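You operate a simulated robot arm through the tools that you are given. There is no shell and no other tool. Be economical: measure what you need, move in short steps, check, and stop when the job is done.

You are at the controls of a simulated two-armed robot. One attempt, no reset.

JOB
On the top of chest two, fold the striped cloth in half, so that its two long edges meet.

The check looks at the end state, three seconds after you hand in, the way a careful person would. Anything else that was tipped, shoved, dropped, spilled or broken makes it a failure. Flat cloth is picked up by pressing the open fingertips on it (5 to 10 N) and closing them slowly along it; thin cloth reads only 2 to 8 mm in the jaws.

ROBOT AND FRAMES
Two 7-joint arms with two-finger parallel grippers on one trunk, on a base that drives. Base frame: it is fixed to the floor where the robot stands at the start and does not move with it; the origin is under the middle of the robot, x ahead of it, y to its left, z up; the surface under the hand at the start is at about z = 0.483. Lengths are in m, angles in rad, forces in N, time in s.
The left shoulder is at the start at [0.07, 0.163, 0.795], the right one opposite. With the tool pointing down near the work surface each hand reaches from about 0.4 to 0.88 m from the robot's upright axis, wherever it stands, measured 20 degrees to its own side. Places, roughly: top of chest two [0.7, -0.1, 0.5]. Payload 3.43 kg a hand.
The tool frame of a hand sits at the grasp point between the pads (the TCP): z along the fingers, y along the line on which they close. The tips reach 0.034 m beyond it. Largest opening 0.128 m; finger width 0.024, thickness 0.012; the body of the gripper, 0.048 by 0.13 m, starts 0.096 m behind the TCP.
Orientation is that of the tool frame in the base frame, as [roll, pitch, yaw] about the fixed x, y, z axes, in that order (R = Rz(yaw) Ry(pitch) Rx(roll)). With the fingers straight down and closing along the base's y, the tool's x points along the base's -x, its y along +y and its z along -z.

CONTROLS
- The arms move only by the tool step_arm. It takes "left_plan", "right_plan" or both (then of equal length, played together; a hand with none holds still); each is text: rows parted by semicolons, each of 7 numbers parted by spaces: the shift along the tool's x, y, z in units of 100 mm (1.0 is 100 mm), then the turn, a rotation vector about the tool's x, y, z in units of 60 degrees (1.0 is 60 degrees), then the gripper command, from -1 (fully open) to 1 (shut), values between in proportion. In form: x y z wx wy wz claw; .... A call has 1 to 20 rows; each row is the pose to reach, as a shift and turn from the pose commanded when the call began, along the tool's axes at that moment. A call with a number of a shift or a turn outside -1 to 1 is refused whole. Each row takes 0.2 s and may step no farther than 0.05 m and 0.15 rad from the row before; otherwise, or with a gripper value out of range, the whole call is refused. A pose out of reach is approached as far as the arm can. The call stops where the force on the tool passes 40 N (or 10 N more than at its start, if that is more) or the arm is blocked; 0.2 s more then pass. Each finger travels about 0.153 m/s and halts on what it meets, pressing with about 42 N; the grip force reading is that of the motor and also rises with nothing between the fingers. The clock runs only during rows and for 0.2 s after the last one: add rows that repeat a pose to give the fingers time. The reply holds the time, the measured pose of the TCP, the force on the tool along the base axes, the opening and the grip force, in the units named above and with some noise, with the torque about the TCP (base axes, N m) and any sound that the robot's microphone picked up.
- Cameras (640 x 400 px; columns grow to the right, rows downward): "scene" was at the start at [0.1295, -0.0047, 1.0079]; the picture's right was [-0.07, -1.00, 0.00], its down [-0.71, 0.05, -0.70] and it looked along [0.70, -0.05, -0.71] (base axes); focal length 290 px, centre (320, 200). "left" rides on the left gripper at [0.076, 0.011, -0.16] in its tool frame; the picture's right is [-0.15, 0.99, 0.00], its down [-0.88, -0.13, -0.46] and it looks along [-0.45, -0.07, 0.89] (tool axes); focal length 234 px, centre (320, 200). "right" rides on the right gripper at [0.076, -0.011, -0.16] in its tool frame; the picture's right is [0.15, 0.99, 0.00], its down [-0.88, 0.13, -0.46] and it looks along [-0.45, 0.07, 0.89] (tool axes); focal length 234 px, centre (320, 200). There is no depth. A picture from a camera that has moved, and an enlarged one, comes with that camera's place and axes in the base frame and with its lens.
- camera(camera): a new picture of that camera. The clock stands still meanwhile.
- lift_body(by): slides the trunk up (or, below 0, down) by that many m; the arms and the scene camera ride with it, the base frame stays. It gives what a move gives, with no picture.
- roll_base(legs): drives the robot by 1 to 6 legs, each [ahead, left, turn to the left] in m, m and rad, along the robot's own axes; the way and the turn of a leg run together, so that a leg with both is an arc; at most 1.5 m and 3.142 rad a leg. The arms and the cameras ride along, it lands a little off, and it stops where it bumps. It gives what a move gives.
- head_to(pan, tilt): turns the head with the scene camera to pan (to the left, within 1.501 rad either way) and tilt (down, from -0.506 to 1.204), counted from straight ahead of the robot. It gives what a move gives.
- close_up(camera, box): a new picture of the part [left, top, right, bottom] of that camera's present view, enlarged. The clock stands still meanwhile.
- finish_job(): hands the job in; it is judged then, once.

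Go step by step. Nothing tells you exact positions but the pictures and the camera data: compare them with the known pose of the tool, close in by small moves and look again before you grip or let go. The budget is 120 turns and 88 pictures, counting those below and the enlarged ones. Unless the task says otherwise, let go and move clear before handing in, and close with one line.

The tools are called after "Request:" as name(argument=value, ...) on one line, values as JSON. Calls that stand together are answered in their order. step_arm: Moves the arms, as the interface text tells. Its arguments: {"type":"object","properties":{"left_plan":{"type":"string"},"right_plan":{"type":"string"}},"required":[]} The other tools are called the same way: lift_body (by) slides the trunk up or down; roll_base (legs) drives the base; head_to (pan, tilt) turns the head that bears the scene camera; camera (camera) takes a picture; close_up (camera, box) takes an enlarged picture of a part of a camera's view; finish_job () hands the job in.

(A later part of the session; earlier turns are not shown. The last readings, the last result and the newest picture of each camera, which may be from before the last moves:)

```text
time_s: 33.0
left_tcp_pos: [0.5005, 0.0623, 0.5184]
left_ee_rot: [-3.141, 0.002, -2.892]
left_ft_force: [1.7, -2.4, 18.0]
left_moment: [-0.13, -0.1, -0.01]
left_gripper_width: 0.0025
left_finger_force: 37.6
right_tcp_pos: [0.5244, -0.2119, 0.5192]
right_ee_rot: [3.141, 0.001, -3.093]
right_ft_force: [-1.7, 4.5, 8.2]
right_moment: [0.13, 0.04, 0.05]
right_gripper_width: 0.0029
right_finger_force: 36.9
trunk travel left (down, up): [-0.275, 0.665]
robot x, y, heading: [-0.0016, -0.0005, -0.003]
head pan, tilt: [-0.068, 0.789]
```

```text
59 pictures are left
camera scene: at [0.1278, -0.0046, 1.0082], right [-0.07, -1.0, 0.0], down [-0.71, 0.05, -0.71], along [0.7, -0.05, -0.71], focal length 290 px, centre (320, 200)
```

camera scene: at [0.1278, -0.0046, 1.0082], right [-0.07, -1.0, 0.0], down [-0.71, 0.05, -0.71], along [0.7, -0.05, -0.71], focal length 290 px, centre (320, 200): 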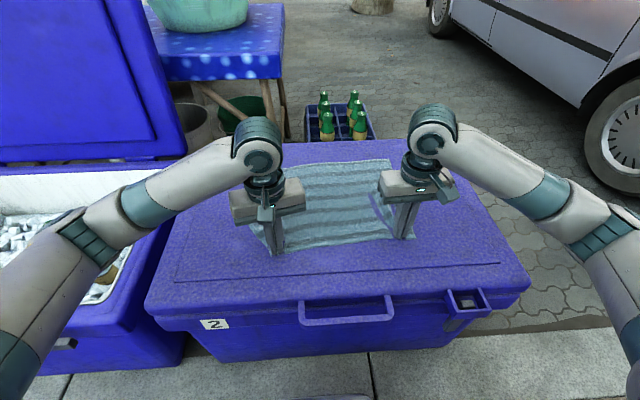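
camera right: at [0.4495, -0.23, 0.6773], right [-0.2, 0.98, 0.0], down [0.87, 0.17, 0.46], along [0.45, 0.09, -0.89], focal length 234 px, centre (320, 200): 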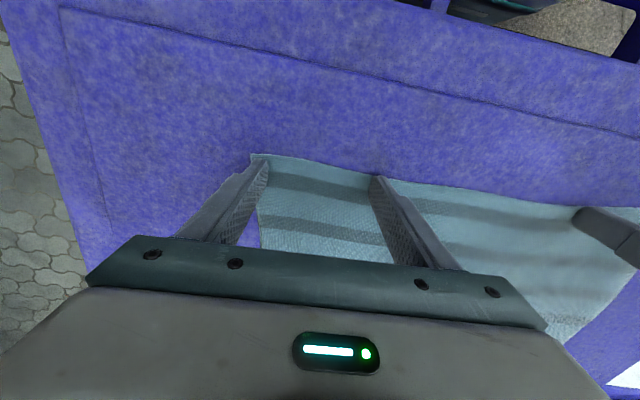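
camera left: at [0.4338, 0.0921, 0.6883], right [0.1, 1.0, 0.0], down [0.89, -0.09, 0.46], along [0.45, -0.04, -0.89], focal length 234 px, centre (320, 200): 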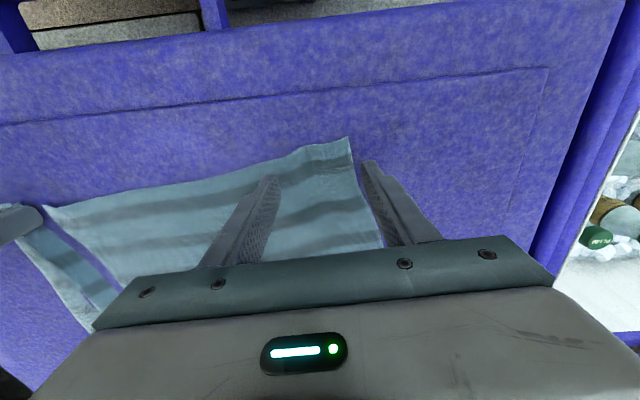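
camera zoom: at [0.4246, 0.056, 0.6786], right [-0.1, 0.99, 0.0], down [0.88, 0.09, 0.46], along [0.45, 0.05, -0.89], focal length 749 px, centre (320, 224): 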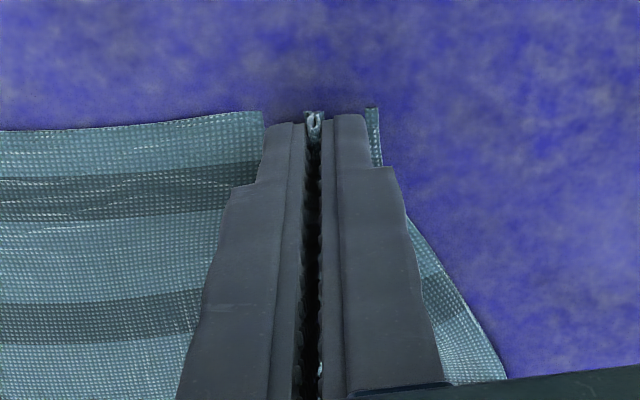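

Next I'll lift both hands gently together, moving slightly forward and squaring the left hand.

Request:
step_arm(left_plan="0 0 -0.1 0 0 0 1; -0.05 -0.01 -0.25 0 0 0.05 1; -0.12 -0.03 -0.4 0 0 0.1 1; -0.2 -0.05 -0.55 0 0 0.15 1; -0.29 -0.07 -0.7 0 0 0.19 1", right_plan="0 0 -0.1 0 0 0 1; -0.05 0 -0.25 0 0 0 1; -0.12 0 -0.4 0 0 0 1; -0.2 -0.01 -0.55 0 0 0 1; -0.3 -0.015 -0.7 0 0 0 1")

Request:
camera(camera="scene")

Request:
camera(camera="left")

```text
time_s: 34.2
left_tcp_pos: [0.5326, 0.0632, 0.5875]
left_ee_rot: [3.14, -0.001, -3.091]
left_ft_force: [-0.7, -1.7, -0.4]
left_moment: [-0.07, -0.02, 0.05]
left_gripper_width: 0.0028
left_finger_force: 37.5
right_tcp_pos: [0.5544, -0.2119, 0.5879]
right_ee_rot: [-3.141, 0.001, -3.09]
right_ft_force: [0.6, 0.1, -1.1]
right_moment: [0.08, 0.01, 0.01]
right_gripper_width: 0.0024
right_finger_force: 37.4
trunk travel left (down, up): [-0.275, 0.665]
robot x, y, heading: [-0.0036, -0.0027, 0.004]
head pan, tilt: [-0.068, 0.789]
```

```text
58 pictures are left
camera scene: at [0.1294, -0.0047, 1.0078], right [-0.07, -1.0, 0.0], down [-0.71, 0.05, -0.7], along [0.7, -0.05, -0.71], focal length 290 px, centre (320, 200)
```

scene: 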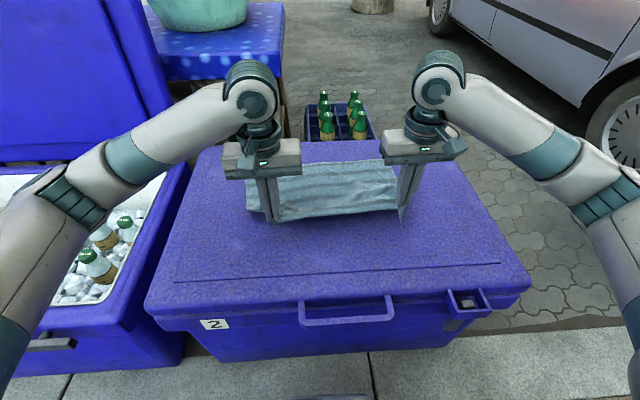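

```text
57 pictures are left
camera left: at [0.4573, 0.0722, 0.7478], right [0.1, 1.0, 0.0], down [0.89, -0.09, 0.46], along [0.45, -0.04, -0.89], focal length 234 px, centre (320, 200)
```

left: 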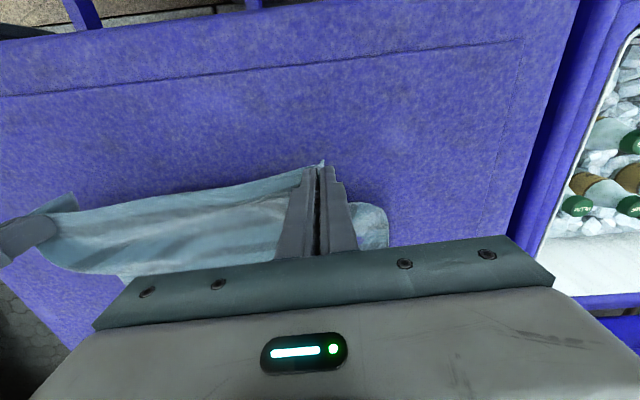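

The cloth lifts cleanly from both pinches. I'll carry it over the fold line, tilting the fingertips slightly back toward the robot as the page turns.

Request:
step_arm(left_plan="-0.17 0.02 -0.15 0 0.05 0 1; -0.35 0.043 -0.28 0 0.1 0 1; -0.53 0.07 -0.38 0 0.15 0 1; -0.7 0.095 -0.46 0 0.2 0 1; -0.85 0.12 -0.5 0 0.24 0 1; -0.99 0.15 -0.52 0 0.286 0 1", right_plan="-0.17 0.02 -0.15 0 0.05 0 1; -0.35 0.043 -0.28 0 0.1 0 1; -0.53 0.07 -0.38 0 0.15 0 1; -0.7 0.095 -0.46 0 0.2 0 1; -0.85 0.12 -0.5 0 0.24 0 1; -0.99 0.15 -0.52 0 0.286 0 1")

Request:
camera(camera="scene")

```text
time_s: 35.6
left_tcp_pos: [0.6299, 0.083, 0.6395]
left_ee_rot: [-3.142, -0.302, -3.09]
left_ft_force: [0.8, -0.7, 0.4]
left_moment: [-0.01, 0.0, 0.03]
left_gripper_width: 0.0028
left_finger_force: 36.5
right_tcp_pos: [0.6539, -0.1909, 0.6389]
right_ee_rot: [3.142, -0.299, -3.091]
right_ft_force: [0.0, -0.2, 0.0]
right_moment: [0.0, -0.02, -0.01]
right_gripper_width: 0.0025
right_finger_force: 36.8
trunk travel left (down, up): [-0.275, 0.665]
robot x, y, heading: [0.0034, 0.0004, -0.006]
head pan, tilt: [-0.068, 0.789]
```

```text
56 pictures are left
camera scene: at [0.1297, -0.0045, 1.0078], right [-0.07, -1.0, 0.0], down [-0.71, 0.05, -0.7], along [0.7, -0.05, -0.71], focal length 290 px, centre (320, 200)
```

scene: 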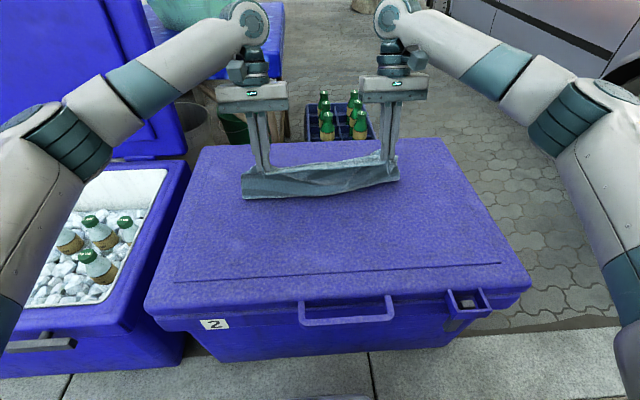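

Request:
camera(camera="right")

Request:
close_up(camera="scene", box=[220, 120, 420, 245])

```text
55 pictures are left
camera right: at [0.629, -0.2029, 0.8133], right [-0.19, 0.98, 0.04], down [0.97, 0.18, 0.18], along [0.16, 0.07, -0.98], focal length 234 px, centre (320, 200)
```

right: 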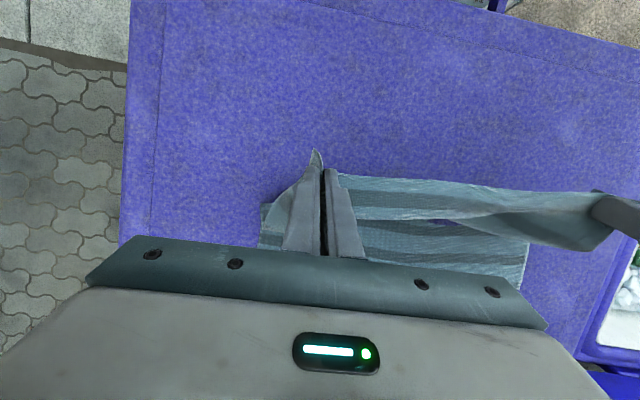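

```text
3.20 times, centred on (320, 182) of scene
camera zoom: at [0.1297, -0.0045, 1.0078], right [-0.07, -1.0, 0.0], down [-0.71, 0.05, -0.7], along [0.7, -0.05, -0.71], focal length 928 px, centre (320, 256)
```

zoom: 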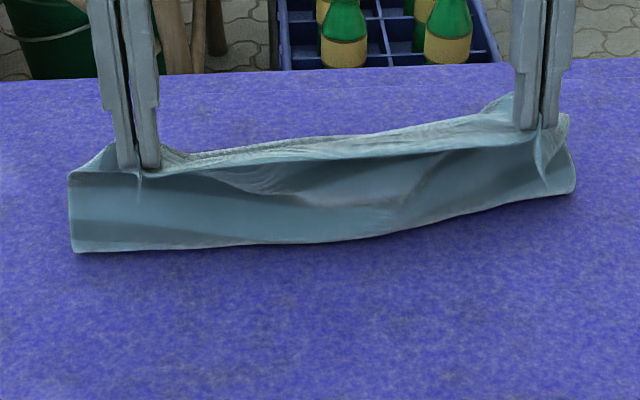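

The page is turning as planned. I'll carry on forward and begin lowering.

Request:
step_arm(left_plan="-0.17 0.01 -0.035 0 0 0 1; -0.33 0.02 -0.07 0 0 0 1; -0.496 0.035 -0.1 0 0 0 1; -0.64 0.042 -0.08 0 0 0 1; -0.79 0.05 -0.05 0 0 0 1; -0.939 0.055 -0.027 0 0 0 1", right_plan="-0.17 0.01 -0.035 0 0 0 1; -0.33 0.02 -0.07 0 0 0 1; -0.496 0.035 -0.1 0 0 0 1; -0.64 0.042 -0.08 0 0 0 1; -0.79 0.05 -0.05 0 0 0 1; -0.939 0.055 -0.027 0 0 0 1")

Request:
camera(camera="scene")

Request:
camera(camera="right")

Request:
camera(camera="left")

```text
time_s: 37.0
left_tcp_pos: [0.7204, 0.0951, 0.612]
left_ee_rot: [3.141, -0.3, -3.091]
left_ft_force: [0.3, -3.2, 0.2]
left_moment: [-0.11, -0.02, 0.04]
left_gripper_width: 0.0026
left_finger_force: 37.6
right_tcp_pos: [0.7439, -0.1833, 0.6141]
right_ee_rot: [3.141, -0.3, -3.091]
right_ft_force: [-0.3, 2.6, -1.1]
right_moment: [0.11, 0.05, 0.01]
right_gripper_width: 0.0025
right_finger_force: 37.5
trunk travel left (down, up): [-0.275, 0.665]
robot x, y, heading: [0.0013, -0.0015, 0.002]
head pan, tilt: [-0.068, 0.789]
```

```text
53 pictures are left
camera scene: at [0.1299, -0.0046, 1.0078], right [-0.07, -1.0, 0.0], down [-0.71, 0.05, -0.7], along [0.7, -0.05, -0.71], focal length 290 px, centre (320, 200)
```

scene: 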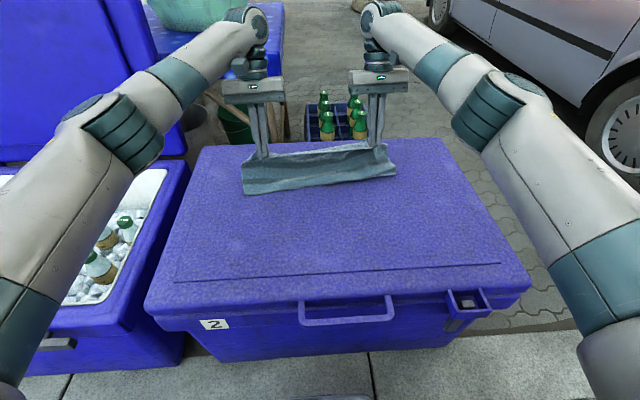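

```text
52 pictures are left
camera right: at [0.7191, -0.1958, 0.7883], right [-0.19, 0.98, 0.04], down [0.97, 0.18, 0.18], along [0.16, 0.07, -0.98], focal length 234 px, centre (320, 200)
```

right: 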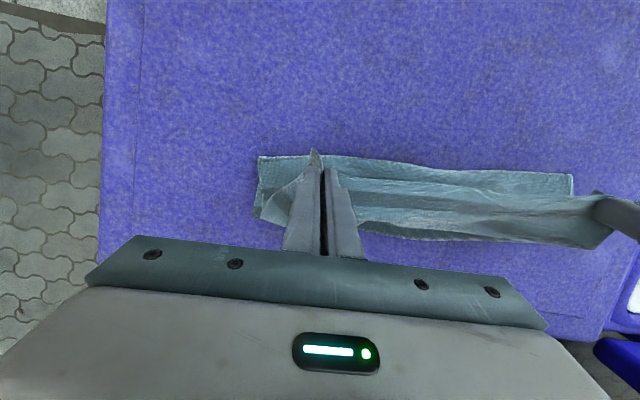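

```text
51 pictures are left
camera left: at [0.6954, 0.1049, 0.7877], right [0.09, 0.99, -0.04], down [0.98, -0.08, 0.17], along [0.17, -0.06, -0.98], focal length 234 px, centre (320, 200)
```

left: 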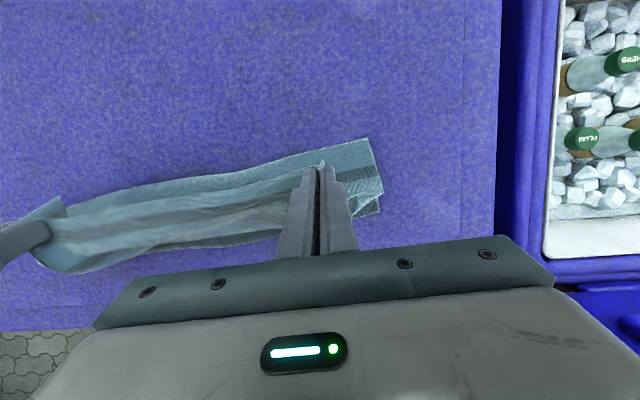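

Request:
close_up(camera="left", box=[240, 120, 400, 240])

Request:
close_up(camera="right", box=[230, 140, 390, 260])

Request:
close_up(camera="scene", box=[220, 120, 420, 245])

```text
3.33 times, centred on (320, 180) of left
camera zoom: at [0.6954, 0.1049, 0.7877], right [0.09, 0.99, -0.04], down [0.98, -0.08, 0.17], along [0.17, -0.06, -0.98], focal length 781 px, centre (320, 267)
```

zoom: 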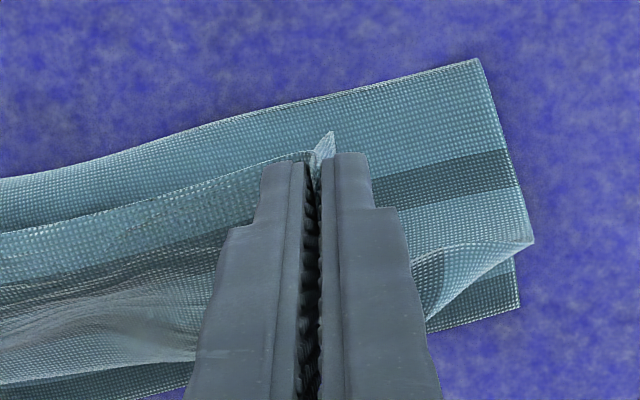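

```text
3.33 times, centred on (310, 200) of right
camera zoom: at [0.7191, -0.1958, 0.7883], right [-0.19, 0.98, 0.04], down [0.97, 0.18, 0.18], along [0.16, 0.07, -0.98], focal length 781 px, centre (353, 200)
```

zoom: 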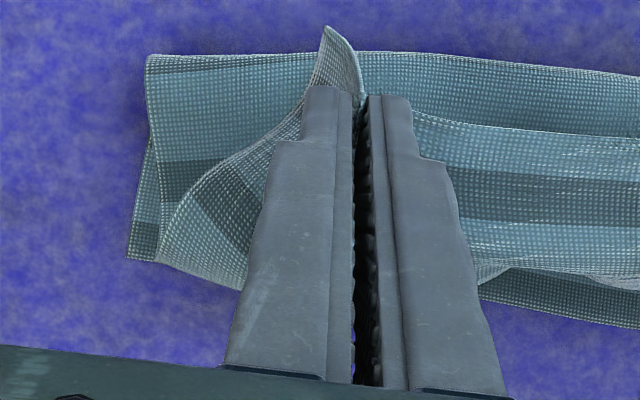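

```text
3.20 times, centred on (320, 182) of scene
camera zoom: at [0.1299, -0.0046, 1.0078], right [-0.07, -1.0, 0.0], down [-0.71, 0.05, -0.7], along [0.7, -0.05, -0.71], focal length 928 px, centre (320, 256)
```

zoom: 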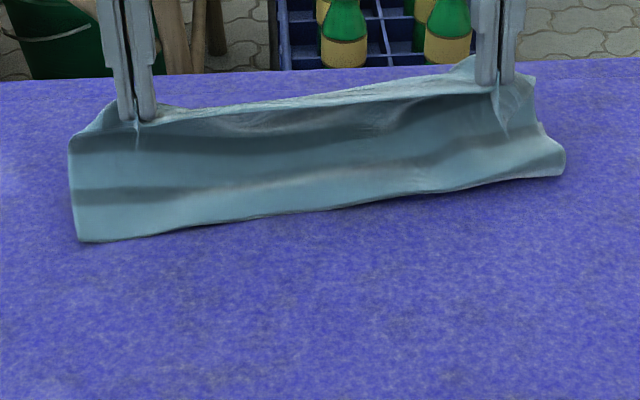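

The fold line has crept too far forward, to x ≈ 0.67 on the left and 0.73 on the right, because my arc was too high and peeled up the lower half. I'll bring the hands back to lay it down again, then take a lower path.

Request:
step_arm(left_plan="0.2 -0.01 0.09 0 0 0 1; 0.41 -0.02 0.18 0 0 0 1; 0.62 -0.03 0.27 0 0 0 1; 0.83 -0.04 0.362 0 0 0 1", right_plan="0.18 0.01 0.08 0 0 0 1; 0.36 0.02 0.16 0 0 0 1; 0.55 0.03 0.24 0 0 0 1; 0.734 0.04 0.333 0 0 0 1")

Request:
step_arm(left_plan="0.2 0 0.09 0 0 0 1; 0.4 0 0.2 0 0 0 1; 0.58 0 0.33 0 0 0 1; 0.7 0 0.44 0 0 0 1", right_plan="0.2 0 0.09 0 0 0 1; 0.4 0 0.2 0 0 0 1; 0.58 0 0.33 0 0 0 1; 0.7 0 0.44 0 0 0 1")

Request:
camera(camera="scene")

Request:
camera(camera="left")

Request:
camera(camera="right")

```text
time_s: 38.0
left_tcp_pos: [0.6302, 0.0854, 0.6031]
left_ee_rot: [3.14, -0.301, -3.089]
left_ft_force: [0.2, 0.4, -0.3]
left_moment: [0.0, -0.03, 0.06]
left_gripper_width: 0.0025
left_finger_force: 37.7
right_tcp_pos: [0.6632, -0.1801, 0.6038]
right_ee_rot: [-3.14, -0.3, -3.092]
right_ft_force: [0.1, -0.5, -0.6]
right_moment: [0.0, 0.01, 0.0]
right_gripper_width: 0.0027
right_finger_force: 36.8
trunk travel left (down, up): [-0.275, 0.665]
robot x, y, heading: [-0.0008, 0.0021, 0.003]
head pan, tilt: [-0.068, 0.789]
```

```text
time_s: 39.0
left_tcp_pos: [0.5508, 0.0826, 0.5827]
left_ee_rot: [3.141, -0.299, -3.09]
left_ft_force: [-0.7, -0.2, 0.2]
left_moment: [0.01, 0.03, 0.0]
left_gripper_width: 0.0027
left_finger_force: 37.5
right_tcp_pos: [0.5822, -0.1862, 0.5837]
right_ee_rot: [3.141, -0.298, -3.09]
right_ft_force: [-0.2, -0.1, -0.1]
right_moment: [0.02, -0.04, 0.01]
right_gripper_width: 0.0026
right_finger_force: 37.7
trunk travel left (down, up): [-0.275, 0.665]
robot x, y, heading: [-0.0022, -0.0023, -0.0]
head pan, tilt: [-0.068, 0.789]
```

```text
47 pictures are left
camera scene: at [0.1296, -0.0046, 1.0079], right [-0.07, -1.0, 0.0], down [-0.71, 0.05, -0.7], along [0.7, -0.05, -0.71], focal length 290 px, centre (320, 200)
```

scene: 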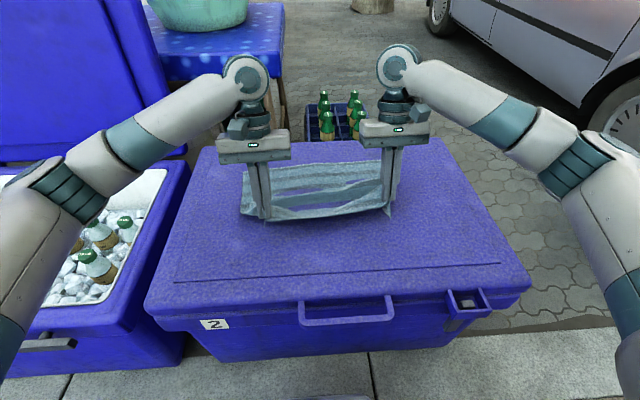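

```text
46 pictures are left
camera left: at [0.5256, 0.0929, 0.7581], right [0.09, 1.0, -0.04], down [0.98, -0.08, 0.17], along [0.17, -0.06, -0.98], focal length 234 px, centre (320, 200)
```

left: 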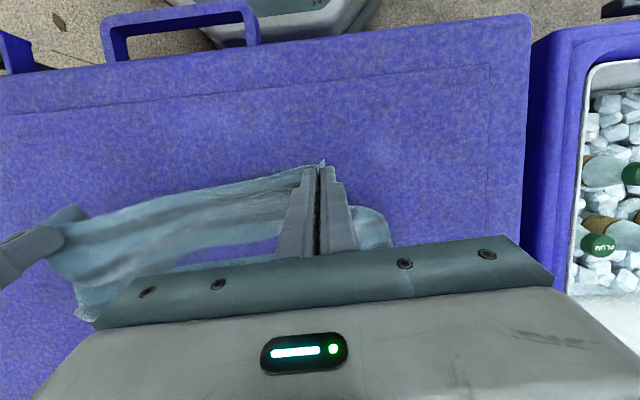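

```text
45 pictures are left
camera right: at [0.558, -0.1981, 0.7568], right [-0.19, 0.98, 0.04], down [0.97, 0.18, 0.18], along [0.16, 0.07, -0.98], focal length 234 px, centre (320, 200)
```

right: 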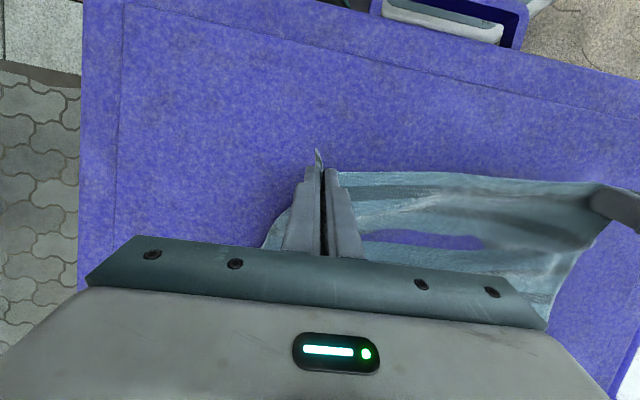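

The lower half lies flat again; the purple patches are only rendering overlaps. Now I'll go forward at low height, with the tips about 65 mm up.

Request:
step_arm(left_plan="-0.18 0.005 -0.055 0 0 0 1; -0.36 0.01 -0.11 0 0 0 1; -0.54 0.015 -0.165 0 0 0 1; -0.72 0.02 -0.22 0 0 0 1; -0.907 0.03 -0.28 0 0 0 1", right_plan="-0.19 0.002 -0.059 0 0 0 1; -0.38 0.004 -0.118 0 0 0 1; -0.57 0.006 -0.177 0 0 0 1; -0.76 0.008 -0.236 0 0 0 1; -0.955 0.01 -0.296 0 0 0 1")

Request:
step_arm(left_plan="-0.18 0.01 -0.05 0 0 0 1; -0.36 0.02 -0.1 0 0 0 1; -0.54 0.03 -0.14 0 0 0 1; -0.7 0.04 -0.18 0 0 0 1", right_plan="-0.18 0.01 -0.05 0 0 0 1; -0.36 0.02 -0.1 0 0 0 1; -0.54 0.03 -0.14 0 0 0 1; -0.7 0.04 -0.18 0 0 0 1")

Request:
close_up(camera="scene", box=[220, 120, 420, 245])

Request:
camera(camera="left")

Request:
camera(camera="right")

```text
time_s: 40.2
left_tcp_pos: [0.6442, 0.0884, 0.5831]
left_ee_rot: [-3.141, -0.3, -3.092]
left_ft_force: [0.4, -1.0, -0.3]
left_moment: [-0.02, 0.0, 0.01]
left_gripper_width: 0.003
left_finger_force: 36.8
right_tcp_pos: [0.6825, -0.1788, 0.5822]
right_ee_rot: [-3.14, -0.299, -3.091]
right_ft_force: [0.5, 0.0, 0.1]
right_moment: [0.0, 0.03, 0.03]
right_gripper_width: 0.0025
right_finger_force: 37.5
trunk travel left (down, up): [-0.275, 0.665]
robot x, y, heading: [-0.0006, -0.0022, -0.0]
head pan, tilt: [-0.068, 0.789]
```

```text
time_s: 41.2
left_tcp_pos: [0.7151, 0.097, 0.5807]
left_ee_rot: [3.14, -0.3, -3.092]
left_ft_force: [0.5, 0.1, 0.4]
left_moment: [-0.03, 0.0, 0.03]
left_gripper_width: 0.0026
left_finger_force: 37.6
right_tcp_pos: [0.7561, -0.1729, 0.5788]
right_ee_rot: [-3.139, -0.3, -3.09]
right_ft_force: [0.2, 0.1, -0.4]
right_moment: [0.02, 0.02, 0.01]
right_gripper_width: 0.0026
right_finger_force: 37.2
trunk travel left (down, up): [-0.275, 0.665]
robot x, y, heading: [0.0028, 0.0021, 0.002]
head pan, tilt: [-0.068, 0.789]
```

```text
3.20 times, centred on (320, 182) of scene
camera zoom: at [0.1297, -0.0044, 1.0078], right [-0.07, -1.0, 0.0], down [-0.71, 0.05, -0.7], along [0.7, -0.05, -0.71], focal length 928 px, centre (320, 256)
```

zoom: 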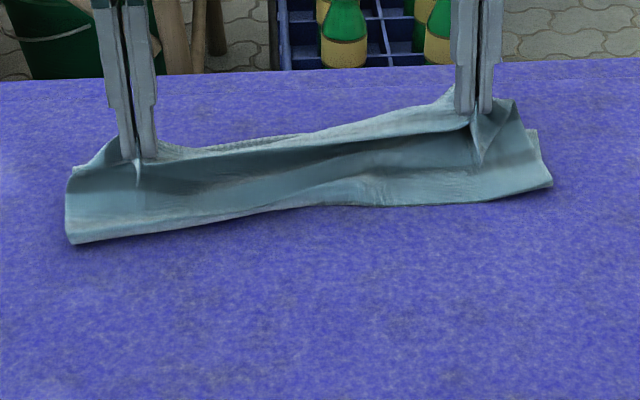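

```text
43 pictures are left
camera left: at [0.6911, 0.1079, 0.7546], right [0.09, 1.0, -0.04], down [0.98, -0.08, 0.17], along [0.17, -0.06, -0.98], focal length 234 px, centre (320, 200)
```

left: 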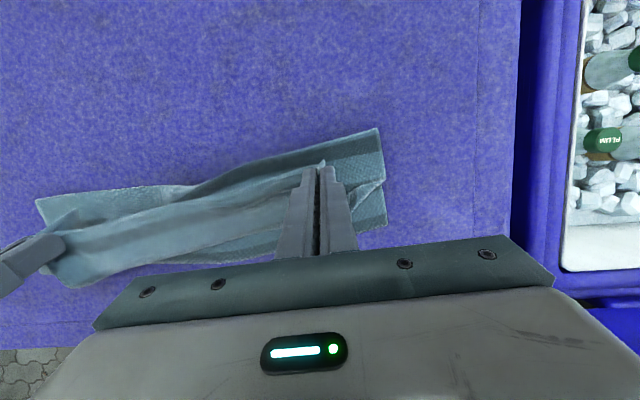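

```text
42 pictures are left
camera right: at [0.7306, -0.1847, 0.7525], right [-0.19, 0.98, 0.04], down [0.97, 0.18, 0.17], along [0.16, 0.07, -0.98], focal length 234 px, centre (320, 200)
```

right: 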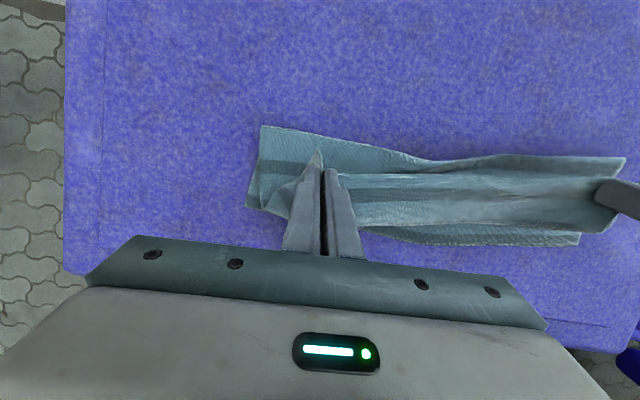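

The curl at the jaws uses up some slack, so the fold still sits a bit forward. I'll set the near edge down on the far edge anyway and squash the fold back flat afterward. First I'll lower to just above the surface.

Request:
step_arm(left_plan="-0.18 0 0.02 0 0 0 1; -0.3 0.01 0.12 0 0 0 1; -0.4 0.02 0.25 0 0 0 1; -0.47 0.03 0.35 0 0 0 1; -0.53 0.03 0.42 0 0 0 1", right_plan="-0.12 0.02 0.03 0 0 0 1; -0.2 0.04 0.14 0 0 0 1; -0.27 0.06 0.27 0 0 0 1; -0.32 0.08 0.37 0 0 0 1; -0.37 0.08 0.44 0 0 0 1")

Request:
close_up(camera="scene", box=[220, 120, 420, 245])

Request:
close_up(camera="left", box=[160, 70, 440, 245])

Request:
close_up(camera="right", box=[200, 70, 480, 245])

```text
time_s: 42.4
left_tcp_pos: [0.7543, 0.0997, 0.5245]
left_ee_rot: [3.14, -0.303, -3.09]
left_ft_force: [1.1, 0.3, 0.9]
left_moment: [0.0, 0.04, 0.03]
left_gripper_width: 0.0026
left_finger_force: 37.0
right_tcp_pos: [0.7643, -0.1677, 0.5286]
right_ee_rot: [3.14, -0.299, -3.093]
right_ft_force: [-0.2, 0.5, 1.0]
right_moment: [0.02, -0.01, 0.0]
right_gripper_width: 0.0025
right_finger_force: 37.3
right hand out of reach, approached as far as the arm can: row 2, 3, 4, 5
trunk travel left (down, up): [-0.275, 0.665]
robot x, y, heading: [0.0047, -0.002, -0.0]
head pan, tilt: [-0.068, 0.789]
```

```text
3.20 times, centred on (320, 182) of scene
camera zoom: at [0.1296, -0.0051, 1.0079], right [-0.07, -1.0, 0.0], down [-0.71, 0.05, -0.7], along [0.7, -0.05, -0.71], focal length 928 px, centre (320, 256)
```

zoom: 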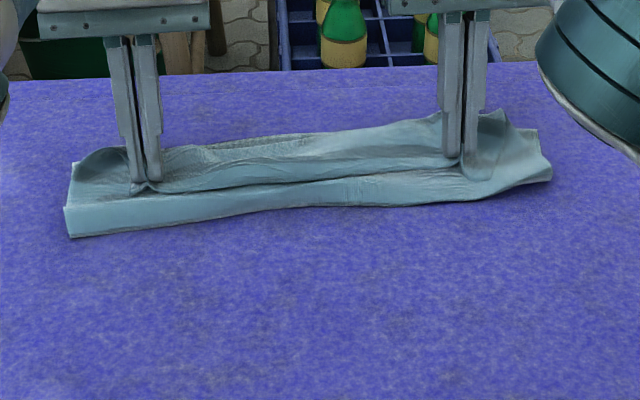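

```text
2.29 times, centred on (300, 158) of left
camera zoom: at [0.7289, 0.111, 0.6985], right [0.09, 0.99, -0.04], down [0.98, -0.08, 0.17], along [0.17, -0.06, -0.98], focal length 535 px, centre (366, 297)
```

zoom: 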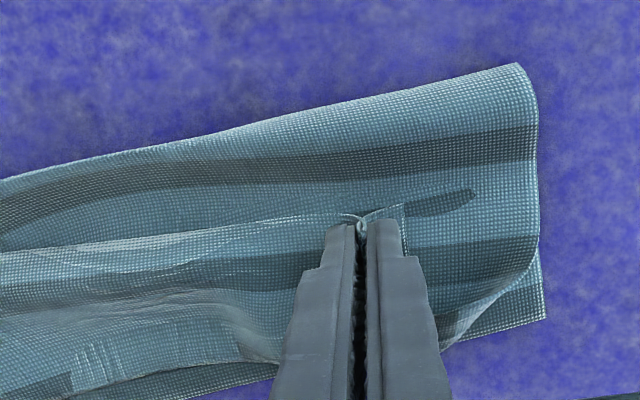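

```text
2.29 times, centred on (340, 158) of right
camera zoom: at [0.7387, -0.1808, 0.7017], right [-0.19, 0.98, 0.04], down [0.97, 0.18, 0.18], along [0.17, 0.07, -0.98], focal length 535 px, centre (274, 297)
```

zoom: 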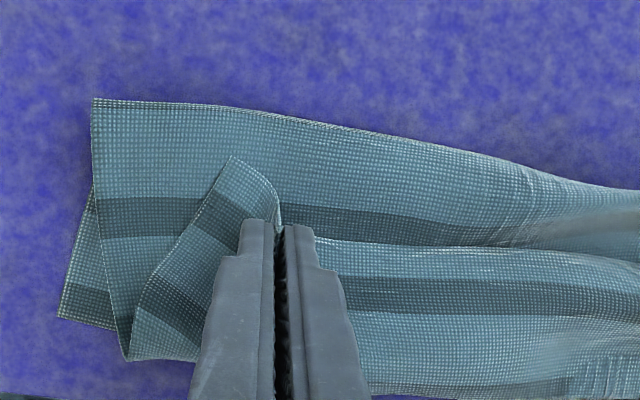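

The near edge still curls back at the jaws, so I need more forward reach. I'll look down to see how much room the base has in front of the chest.

Request:
head_to(pan=0, tilt=1.2)

Request:
camera(camera="scene")

```text
time_s: 43.3
left_tcp_pos: [0.7539, 0.1001, 0.5234]
left_ee_rot: [3.141, -0.3, -3.091]
left_ft_force: [-0.6, -0.8, 1.5]
left_moment: [-0.01, 0.03, 0.03]
left_gripper_width: 0.0028
left_finger_force: 36.9
right_tcp_pos: [0.7633, -0.168, 0.5282]
right_ee_rot: [-3.14, -0.3, -3.091]
right_ft_force: [-0.8, -0.4, 0.9]
right_moment: [0.03, -0.03, -0.04]
right_gripper_width: 0.0025
right_finger_force: 37.5
trunk travel left (down, up): [-0.275, 0.665]
robot x, y, heading: [-0.0029, 0.0009, 0.002]
head pan, tilt: [0.0, 1.201]
```

```text
38 pictures are left
camera scene: at [0.1045, 0.0008, 0.9794], right [0.0, -1.0, 0.0], down [-0.93, 0.0, -0.36], along [0.36, 0.0, -0.93], focal length 290 px, centre (320, 200)
```

scene: 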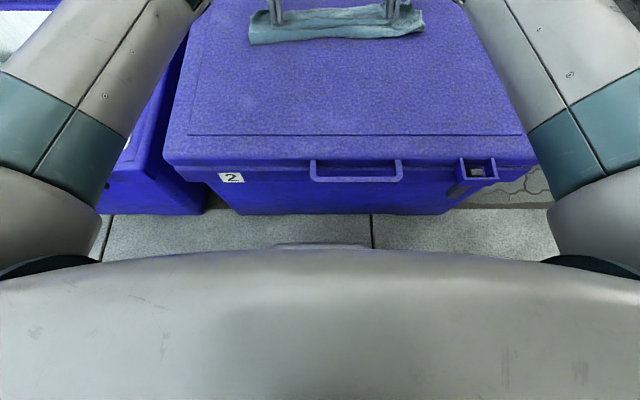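

Better idea: the pinched edge points toward the robot, so the natural fold for this grip puts the fold line on the far side. I'll pull back and lift the cloth to hang from both hands, lay its far edge down near the robot, then lay the lower half away from me. After that I'll bring the held edge back over it.

Request:
step_arm(left_plan="0.19 0 -0.05 0 -0.05 0 1; 0.38 0 -0.1 0 -0.11 0 1; 0.57 0 -0.15 0 -0.17 0 1; 0.76 0 -0.19 0 -0.23 0 1; 0.96 0 -0.226 0 -0.286 0 1", right_plan="0.19 0 -0.05 0 -0.05 0 1; 0.38 0 -0.1 0 -0.11 0 1; 0.58 0 -0.14 0 -0.17 0 1; 0.78 0 -0.18 0 -0.23 0 1; 0.988 0 -0.217 0 -0.286 0 1")

Request:
head_to(pan=-0.068, tilt=0.65)

```text
time_s: 44.6
left_tcp_pos: [0.6719, 0.0883, 0.5762]
left_ee_rot: [-3.116, 0.015, -3.099]
left_ft_force: [13.5, -19.3, 8.7]
left_moment: [-0.86, -0.51, 0.14]
left_gripper_width: 0.0026
left_finger_force: 37.3
right_tcp_pos: [0.8064, -0.1448, 0.6794]
right_ee_rot: [3.124, -0.058, -3.072]
right_ft_force: [-12.9, 19.5, -9.4]
right_moment: [0.73, 0.63, 0.38]
right_gripper_width: 0.0028
right_finger_force: 37.3
right hand out of reach, approached as far as the arm can: row 1, 2, 3, 4, 5
trunk travel left (down, up): [-0.275, 0.665]
robot x, y, heading: [-0.0037, -0.0039, 0.004]
head pan, tilt: [0.0, 1.201]
stopped in row 5 (left hand): the force on the tool passed its limit at 56 N (the readings are from after the stop); the commanded pose is now the measured one
```

```text
time_s: 45.5
left_tcp_pos: [0.6727, 0.0884, 0.5753]
left_ee_rot: [-3.118, 0.014, -3.097]
left_ft_force: [19.3, -28.4, 13.5]
left_moment: [-1.25, -0.74, 0.22]
left_gripper_width: 0.0024
left_finger_force: 37.2
right_tcp_pos: [0.8088, -0.1469, 0.682]
right_ee_rot: [3.126, -0.055, -3.075]
right_ft_force: [-18.7, 28.9, -13.8]
right_moment: [1.0, 0.9, 0.47]
right_gripper_width: 0.0024
right_finger_force: 37.1
trunk travel left (down, up): [-0.275, 0.665]
robot x, y, heading: [0.0011, -0.0019, -0.001]
head pan, tilt: [-0.068, 0.649]
```

The right arm hit its reach limit and swung up, pulling the cloth taut. I'll bring the right hand back to ease it.

Request:
step_arm(right_plan="0.3 -0.03 0.15 0 0 0 1; 0.6 -0.07 0.3 0 0 0 1; 0.95 -0.11 0.45 0 0 0 1")

Request:
camera(camera="scene")

```text
time_s: 46.3
left_tcp_pos: [0.6732, 0.0902, 0.5749]
left_ee_rot: [-3.121, 0.011, -3.097]
left_ft_force: [17.9, -24.8, 11.4]
left_moment: [-1.1, -0.67, 0.24]
left_gripper_width: 0.0025
left_finger_force: 37.3
right_tcp_pos: [0.8118, -0.147, 0.6717]
right_ee_rot: [3.127, -0.054, -3.075]
right_ft_force: [-18.3, 26.7, -11.2]
right_moment: [0.92, 0.81, 0.4]
right_gripper_width: 0.0027
right_finger_force: 37.5
right hand out of reach, approached as far as the arm can: row 1, 2, 3
trunk travel left (down, up): [-0.275, 0.665]
robot x, y, heading: [-0.0036, 0.0003, -0.004]
head pan, tilt: [-0.068, 0.649]
```

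```text
37 pictures are left
camera scene: at [0.1356, -0.0053, 1.0196], right [-0.07, -1.0, 0.0], down [-0.6, 0.04, -0.8], along [0.79, -0.05, -0.6], focal length 290 px, centre (320, 200)
```

scene: 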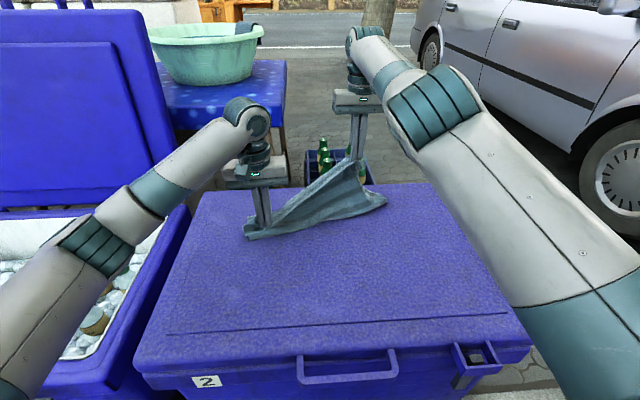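

Request:
step_arm(left_plan="-0.15 -0.07 -0.1 0 0 0 1; -0.3 -0.14 -0.2 0 0 0 1; -0.45 -0.2 -0.3 0 0 0 1", right_plan="0.15 0 -0.1 0 0 0 1; 0.3 0 -0.2 0 0 0 1; 0.5 0 -0.3 0 0 0 1")

```text
time_s: 47.1
left_tcp_pos: [0.7181, 0.0729, 0.6047]
left_ee_rot: [-3.127, 0.007, -3.095]
left_ft_force: [0.0, -0.5, -0.6]
left_moment: [0.03, 0.02, -0.01]
left_gripper_width: 0.0026
left_finger_force: 37.5
right_tcp_pos: [0.8052, -0.15, 0.7038]
right_ee_rot: [3.129, -0.051, -3.079]
right_ft_force: [-0.9, -0.2, -0.1]
right_moment: [0.0, 0.0, 0.06]
right_gripper_width: 0.0025
right_finger_force: 37.2
right hand out of reach, approached as far as the arm can: row 1, 2, 3
trunk travel left (down, up): [-0.275, 0.665]
robot x, y, heading: [0.0003, 0.0006, 0.002]
head pan, tilt: [-0.068, 0.649]
```

Request:
step_arm(right_plan="0 0 0 0 0 0 1; 0 0 0 0 0 0 1; 0 0 0 0 0 0 1; 0 0 0 0 0 0 1; 0 0 0 0 0 0 1; 0 0 0 0 0 0 1")

```text
time_s: 48.5
left_tcp_pos: [0.7179, 0.0733, 0.6067]
left_ee_rot: [-3.124, 0.01, -3.097]
left_ft_force: [0.1, -0.6, -0.8]
left_moment: [0.03, -0.02, 0.04]
left_gripper_width: 0.0025
left_finger_force: 37.2
right_tcp_pos: [0.8053, -0.1481, 0.704]
right_ee_rot: [3.129, -0.054, -3.077]
right_ft_force: [0.9, -0.1, -0.6]
right_moment: [-0.02, 0.05, 0.03]
right_gripper_width: 0.0025
right_finger_force: 37.4
trunk travel left (down, up): [-0.275, 0.665]
robot x, y, heading: [0.0, -0.0029, -0.004]
head pan, tilt: [-0.068, 0.649]
```

Request:
step_arm(left_plan="0.05 0 -0.2 0 0 0 1; 0.1 0 -0.4 0 0 0 1; 0.15 0 -0.6 0 0 0 1; 0.2 0 -0.8 0 0 0 1", right_plan="0 -0.05 -0.2 0 0 0 1; 0 -0.1 -0.4 0 0 0 1; 0 -0.15 -0.6 0 0 0 1; 0 -0.2 -0.8 0 0 0 1")

Request:
camera(camera="scene")

```text
time_s: 49.5
left_tcp_pos: [0.6981, 0.074, 0.6845]
left_ee_rot: [-3.124, 0.01, -3.097]
left_ft_force: [2.2, -3.1, 0.5]
left_moment: [-0.13, -0.07, 0.04]
left_gripper_width: 0.0025
left_finger_force: 37.1
right_tcp_pos: [0.7917, -0.1715, 0.773]
right_ee_rot: [3.129, -0.053, -3.078]
right_ft_force: [-1.0, 3.4, -1.6]
right_moment: [0.1, 0.13, 0.04]
right_gripper_width: 0.0024
right_finger_force: 37.3
right hand out of reach, approached as far as the arm can: row 1, 2, 3, 4
trunk travel left (down, up): [-0.275, 0.665]
robot x, y, heading: [-0.0034, 0.0039, 0.001]
head pan, tilt: [-0.068, 0.649]
```

```text
36 pictures are left
camera scene: at [0.1353, -0.0051, 1.0196], right [-0.07, -1.0, 0.0], down [-0.6, 0.04, -0.8], along [0.79, -0.05, -0.6], focal length 290 px, centre (320, 200)
```

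scene: 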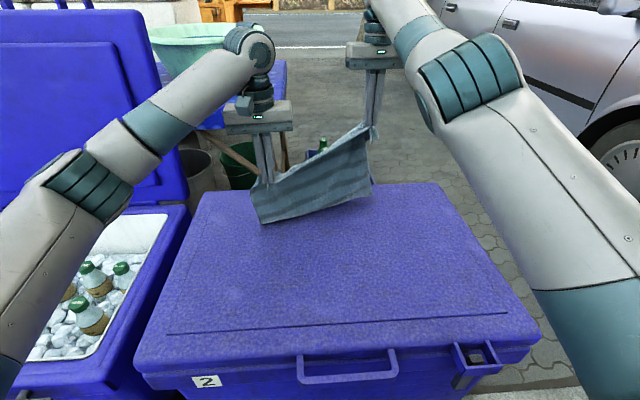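

Request:
step_arm(right_plan="0.48 0 0 0 0 0 1; 0.9 0 0 0 0 0 1; 0.9 0 -0.4 0 0 0 1; 0.9 -0.3 -0.4 0 0 0 1; 0.9 -0.3 -0.1 0 0 0 1; 0.9 0 0 0 0 0 1")

```text
time_s: 50.5
left_tcp_pos: [0.6989, 0.064, 0.6895]
left_ee_rot: [-3.104, 0.022, -3.109]
left_ft_force: [7.0, -18.9, 10.9]
left_moment: [-0.9, -0.3, 0.04]
left_gripper_width: 0.0024
left_finger_force: 38.0
right_tcp_pos: [0.7713, -0.1797, 0.8239]
right_ee_rot: [3.117, -0.064, -3.062]
right_ft_force: [-6.6, 19.8, -13.0]
right_moment: [0.68, 0.36, 0.21]
right_gripper_width: 0.0026
right_finger_force: 37.8
right hand out of reach, approached as far as the arm can: row 1, 2, 3, 4
trunk travel left (down, up): [-0.275, 0.665]
robot x, y, heading: [0.0016, -0.0032, -0.0]
head pan, tilt: [-0.068, 0.649]
stopped in row 4 (left hand): the force on the tool passed its limit at 48 N (the readings are from after the stop); the commanded pose is now the measured one
```

Request:
step_arm(left_plan="0 0 -0.3 0 0 0 1; 0 -0.2 -0.6 0 0 0 1; 0 -0.4 -0.7 0 0 0 1; 0 -0.6 -0.8 0 0 0 1; 0 -0.8 -0.8 0 0 0 1; 0 -0.8 -0.8 0 0 0 1", right_plan="0 0 0 0 0 0 1; 0 -0.2 0 0 0 0 1; 0 -0.4 0 0 0 0 1; 0 -0.6 0 0 0 0 1; 0 -0.8 0 0 0 0 1; 0.2 -0.8 0 0 0 0 1")

Request:
camera(camera="scene")

```text
time_s: 51.9
left_tcp_pos: [0.6998, -0.0103, 0.7711]
left_ee_rot: [-3.108, 0.018, -3.104]
left_ft_force: [-0.1, -0.6, 0.0]
left_moment: [0.05, 0.03, 0.03]
left_gripper_width: 0.0025
left_finger_force: 37.2
right_tcp_pos: [0.7743, -0.2626, 0.8276]
right_ee_rot: [3.121, -0.059, -3.064]
right_ft_force: [0.5, 0.8, -1.1]
right_moment: [0.02, 0.02, 0.02]
right_gripper_width: 0.0024
right_finger_force: 37.0
right hand out of reach, approached as far as the arm can: row 6
trunk travel left (down, up): [-0.275, 0.665]
robot x, y, heading: [-0.0004, -0.0021, 0.002]
head pan, tilt: [-0.068, 0.649]
```

```text
35 pictures are left
camera scene: at [0.1356, -0.0051, 1.0196], right [-0.07, -1.0, 0.0], down [-0.6, 0.04, -0.8], along [0.79, -0.05, -0.6], focal length 290 px, centre (320, 200)
```

scene: 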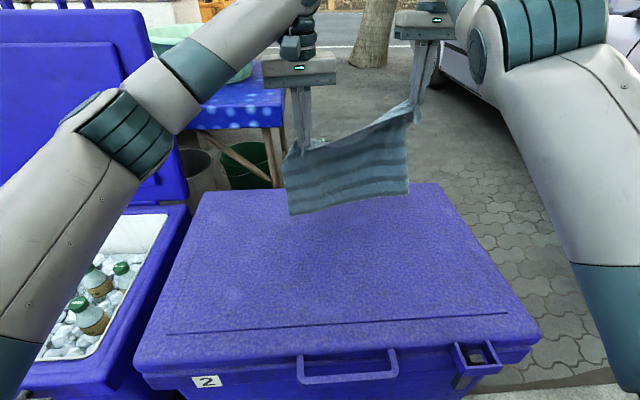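

Request:
step_arm(right_plan="0 0 0 0 -0.12 0 1; 0.1 0 0 0 -0.24 0 1; 0.2 0 0 0 -0.24 0 1; 0.2 0 0 0 -0.12 0 1; 0.2 0 0 0 0 0 1; 0.2 0 0 0 0.12 0 1; 0.2 0 0 0 0.24 0 1; 0.1 0 0 0 0.24 0 1; 0 0 0 0 0.24 0 1; 0 0 0 0 0.12 0 1")

```text
time_s: 54.1
left_tcp_pos: [0.6989, -0.0102, 0.7711]
left_ee_rot: [-3.112, 0.02, -3.103]
left_ft_force: [0.2, 0.7, 0.4]
left_moment: [-0.02, 0.03, 0.0]
left_gripper_width: 0.0029
left_finger_force: 37.2
right_tcp_pos: [0.7757, -0.2509, 0.8301]
right_ee_rot: [3.124, -0.05, -3.055]
right_ft_force: [-0.1, -0.5, -0.2]
right_moment: [-0.01, 0.01, 0.0]
right_gripper_width: 0.0025
right_finger_force: 37.5
right hand out of reach, approached as far as the arm can: row 1, 2, 3, 4, 5, 6, 7, 8, 9, 10
trunk travel left (down, up): [-0.275, 0.665]
robot x, y, heading: [-0.0044, -0.0005, 0.0]
head pan, tilt: [-0.068, 0.649]
```

Request:
step_arm(right_plan="0 0 0 0 0 0.12 1; 0 0 0 0 0 0.24 1; 0.15 0 0 0 0 0.24 1; 0.3 0 0 0 0 0.24 1")

Request:
step_arm(right_plan="0 0 0 0.12 0 0 1; 0 0 0 0.24 0 0 1; 0.15 0 0 0.24 0 0 1; 0.3 0 0 0.24 0 0 1")

Request:
step_arm(right_plan="-0.15 0 0 0 0 0 1; -0.3 0 0 0 0 0 1")

```text
time_s: 55.1
left_tcp_pos: [0.6987, -0.0104, 0.7689]
left_ee_rot: [-3.111, 0.021, -3.102]
left_ft_force: [0.0, -0.6, 0.9]
left_moment: [-0.01, 0.0, 0.01]
left_gripper_width: 0.0024
left_finger_force: 37.3
right_tcp_pos: [0.7735, -0.2538, 0.8361]
right_ee_rot: [3.139, -0.054, 2.975]
right_ft_force: [0.2, -0.1, -0.6]
right_moment: [0.0, 0.02, 0.08]
right_gripper_width: 0.0022
right_finger_force: 37.9
right hand out of reach, approached as far as the arm can: row 3, 4
trunk travel left (down, up): [-0.275, 0.665]
robot x, y, heading: [-0.0028, -0.0015, -0.004]
head pan, tilt: [-0.068, 0.649]
```

```text
time_s: 56.1
left_tcp_pos: [0.6984, -0.0109, 0.7693]
left_ee_rot: [-3.112, 0.019, -3.102]
left_ft_force: [0.7, 0.3, -1.0]
left_moment: [-0.05, 0.01, 0.05]
left_gripper_width: 0.0027
left_finger_force: 37.3
right_tcp_pos: [0.7663, -0.2468, 0.8378]
right_ee_rot: [-2.909, -0.056, 2.983]
right_ft_force: [-0.5, -1.1, -0.7]
right_moment: [0.28, 0.0, 0.0]
right_gripper_width: 0.0026
right_finger_force: 37.5
right hand out of reach, approached as far as the arm can: row 1, 2, 3, 4
trunk travel left (down, up): [-0.275, 0.665]
robot x, y, heading: [-0.001, -0.0, -0.002]
head pan, tilt: [-0.068, 0.649]
```

```text
time_s: 56.7
left_tcp_pos: [0.6986, -0.0097, 0.7709]
left_ee_rot: [-3.11, 0.019, -3.103]
left_ft_force: [0.3, -1.0, 0.5]
left_moment: [-0.04, 0.01, 0.04]
left_gripper_width: 0.0028
left_finger_force: 37.7
right_tcp_pos: [0.7668, -0.2547, 0.8374]
right_ee_rot: [-2.896, -0.051, 2.978]
right_ft_force: [0.5, 0.7, -0.9]
right_moment: [0.02, -0.04, 0.0]
right_gripper_width: 0.0026
right_finger_force: 37.6
right hand out of reach, approached as far as the arm can: row 1, 2
trunk travel left (down, up): [-0.275, 0.665]
robot x, y, heading: [0.0035, 0.0001, -0.005]
head pan, tilt: [-0.068, 0.649]
```

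The right arm seems locked near a straight-elbow singularity. I'll try inward motion in very small increments.

Request:
step_arm(right_plan="0.01 0 0 0 0 0 1; 0.02 0 0 0 0 0 1; 0.03 0 0 0 0 0 1; 0.04 0 0 0 0 0 1; 0.05 0 0 0 0 0 1; 0.06 0 0 0 0 0 1; 0.08 0 0 0 0 0 1; 0.1 0 0 0 0 0 1; 0.12 0 0 0 0 0 1; 0.14 0 0 0 0 0 1; 0.16 0 0 0 0 0 1; 0.18 0 0 0 0 0 1; 0.2 0 0 0 0 0 1; 0.23 0 0 0 0 0 1; 0.26 0 0 0 0 0 1; 0.29 0 0 0 0 0 1")

```text
time_s: 60.1
left_tcp_pos: [0.7, -0.0084, 0.7693]
left_ee_rot: [-3.11, 0.018, -3.102]
left_ft_force: [1.2, 0.0, 0.7]
left_moment: [-0.01, 0.03, 0.05]
left_gripper_width: 0.0028
left_finger_force: 37.0
right_tcp_pos: [0.7409, -0.2465, 0.8404]
right_ee_rot: [-2.895, -0.052, 2.978]
right_ft_force: [0.8, 0.2, 0.5]
right_moment: [0.06, 0.04, 0.03]
right_gripper_width: 0.0021
right_finger_force: 36.2
right hand out of reach, approached as far as the arm can: row 7, 8, 9, 10, 11, 12, 13, 14
trunk travel left (down, up): [-0.275, 0.665]
robot x, y, heading: [-0.0006, -0.0049, 0.003]
head pan, tilt: [-0.068, 0.649]
```

It worked: the arm is free again. I'll continue inward while straightening the hand's orientation.

Request:
step_arm(right_plan="0.05 0 0 0 0 0 1; 0.1 0 0 0 0 0 1; 0.16 0 0 0 0 0 1; 0.24 0 0 0 0 0 1; 0.32 0 0 -0.04 0 -0.04 1; 0.4 0 0 -0.1 0 -0.1 1; 0.4 0 0 -0.17 0 -0.15 1; 0.4 0 0 -0.235 0 -0.2 1", left_plan="0.05 0 0 0 0 0 1; 0.1 0 0 0 0 0 1; 0.15 0 -0.05 0 0 0 1; 0.2 0 -0.1 0 0 0 1; 0.25 0 -0.2 0 0 0 1; 0.3 0.05 -0.3 0 0 0 1; 0.3 0.1 -0.35 0 0 0 1; 0.3 0.15 -0.4 0 0 0 1")

Request:
camera(camera="scene")

```text
time_s: 61.9
left_tcp_pos: [0.6674, 0.0041, 0.8098]
left_ee_rot: [-3.113, 0.018, -3.103]
left_ft_force: [0.5, 0.3, -0.1]
left_moment: [0.01, -0.03, 0.02]
left_gripper_width: 0.0027
left_finger_force: 37.5
right_tcp_pos: [0.7002, -0.241, 0.8432]
right_ee_rot: [3.128, -0.076, -3.096]
right_ft_force: [1.1, 0.1, -0.3]
right_moment: [-0.02, -0.01, 0.0]
right_gripper_width: 0.0024
right_finger_force: 37.0
trunk travel left (down, up): [-0.275, 0.665]
robot x, y, heading: [0.0009, 0.0018, -0.002]
head pan, tilt: [-0.068, 0.649]
```

```text
34 pictures are left
camera scene: at [0.1356, -0.0055, 1.0196], right [-0.07, -1.0, 0.0], down [-0.6, 0.04, -0.8], along [0.79, -0.05, -0.6], focal length 290 px, centre (320, 200)
```

scene: 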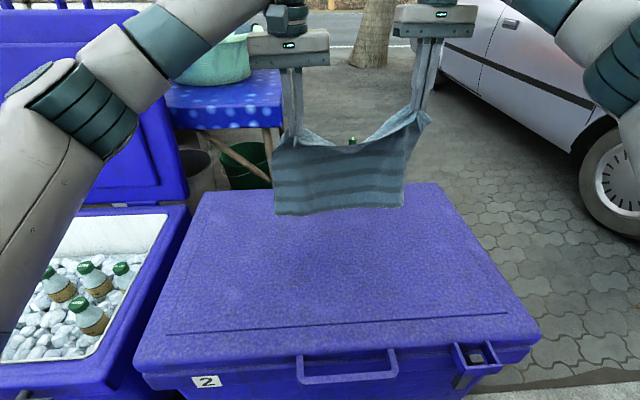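

Both hands hold the cloth, hanging clear. I'll bring it back toward the robot, level and square.

Request:
step_arm(left_plan="0.1 0.1 -0.2 0 0 0 1; 0.3 0.2 -0.4 0 0 0 1; 0.5 0.35 -0.5 0 0 0 1; 0.66 0.5 -0.5 0 0 0 1; 0.82 0.62 -0.5 0.03 0 0 1", right_plan="0.15 0.05 -0.1 0 0 0 1; 0.35 0.15 -0.15 0 -0.02 0 1; 0.55 0.28 -0.15 0 -0.04 0 1; 0.73 0.38 -0.12 0 -0.06 0 1; 0.89 0.44 -0.1 0 -0.07 0 1")

Request:
camera(camera="scene")

```text
time_s: 63.1
left_tcp_pos: [0.5815, 0.0642, 0.8571]
left_ee_rot: [-3.08, 0.019, -3.104]
left_ft_force: [0.5, 0.3, -0.1]
left_moment: [0.04, -0.01, -0.01]
left_gripper_width: 0.0027
left_finger_force: 37.9
right_tcp_pos: [0.6098, -0.2006, 0.8605]
right_ee_rot: [3.13, -0.003, -3.098]
right_ft_force: [0.4, -0.3, 0.4]
right_moment: [-0.05, 0.01, -0.03]
right_gripper_width: 0.0024
right_finger_force: 37.9
trunk travel left (down, up): [-0.275, 0.665]
robot x, y, heading: [-0.0004, 0.0002, -0.001]
head pan, tilt: [-0.068, 0.649]
```

```text
33 pictures are left
camera scene: at [0.1354, -0.005, 1.0197], right [-0.07, -1.0, 0.0], down [-0.6, 0.04, -0.8], along [0.79, -0.05, -0.6], focal length 290 px, centre (320, 200)
```

scene: 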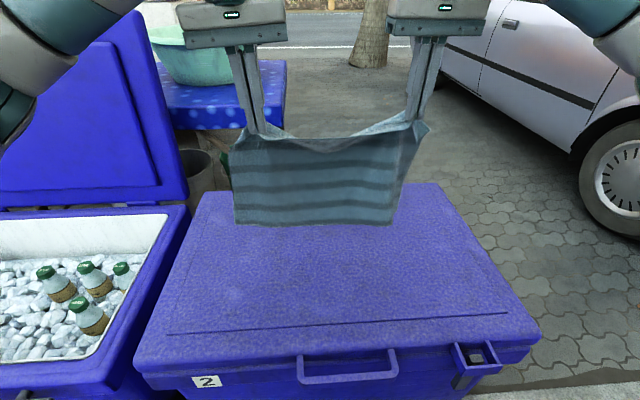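

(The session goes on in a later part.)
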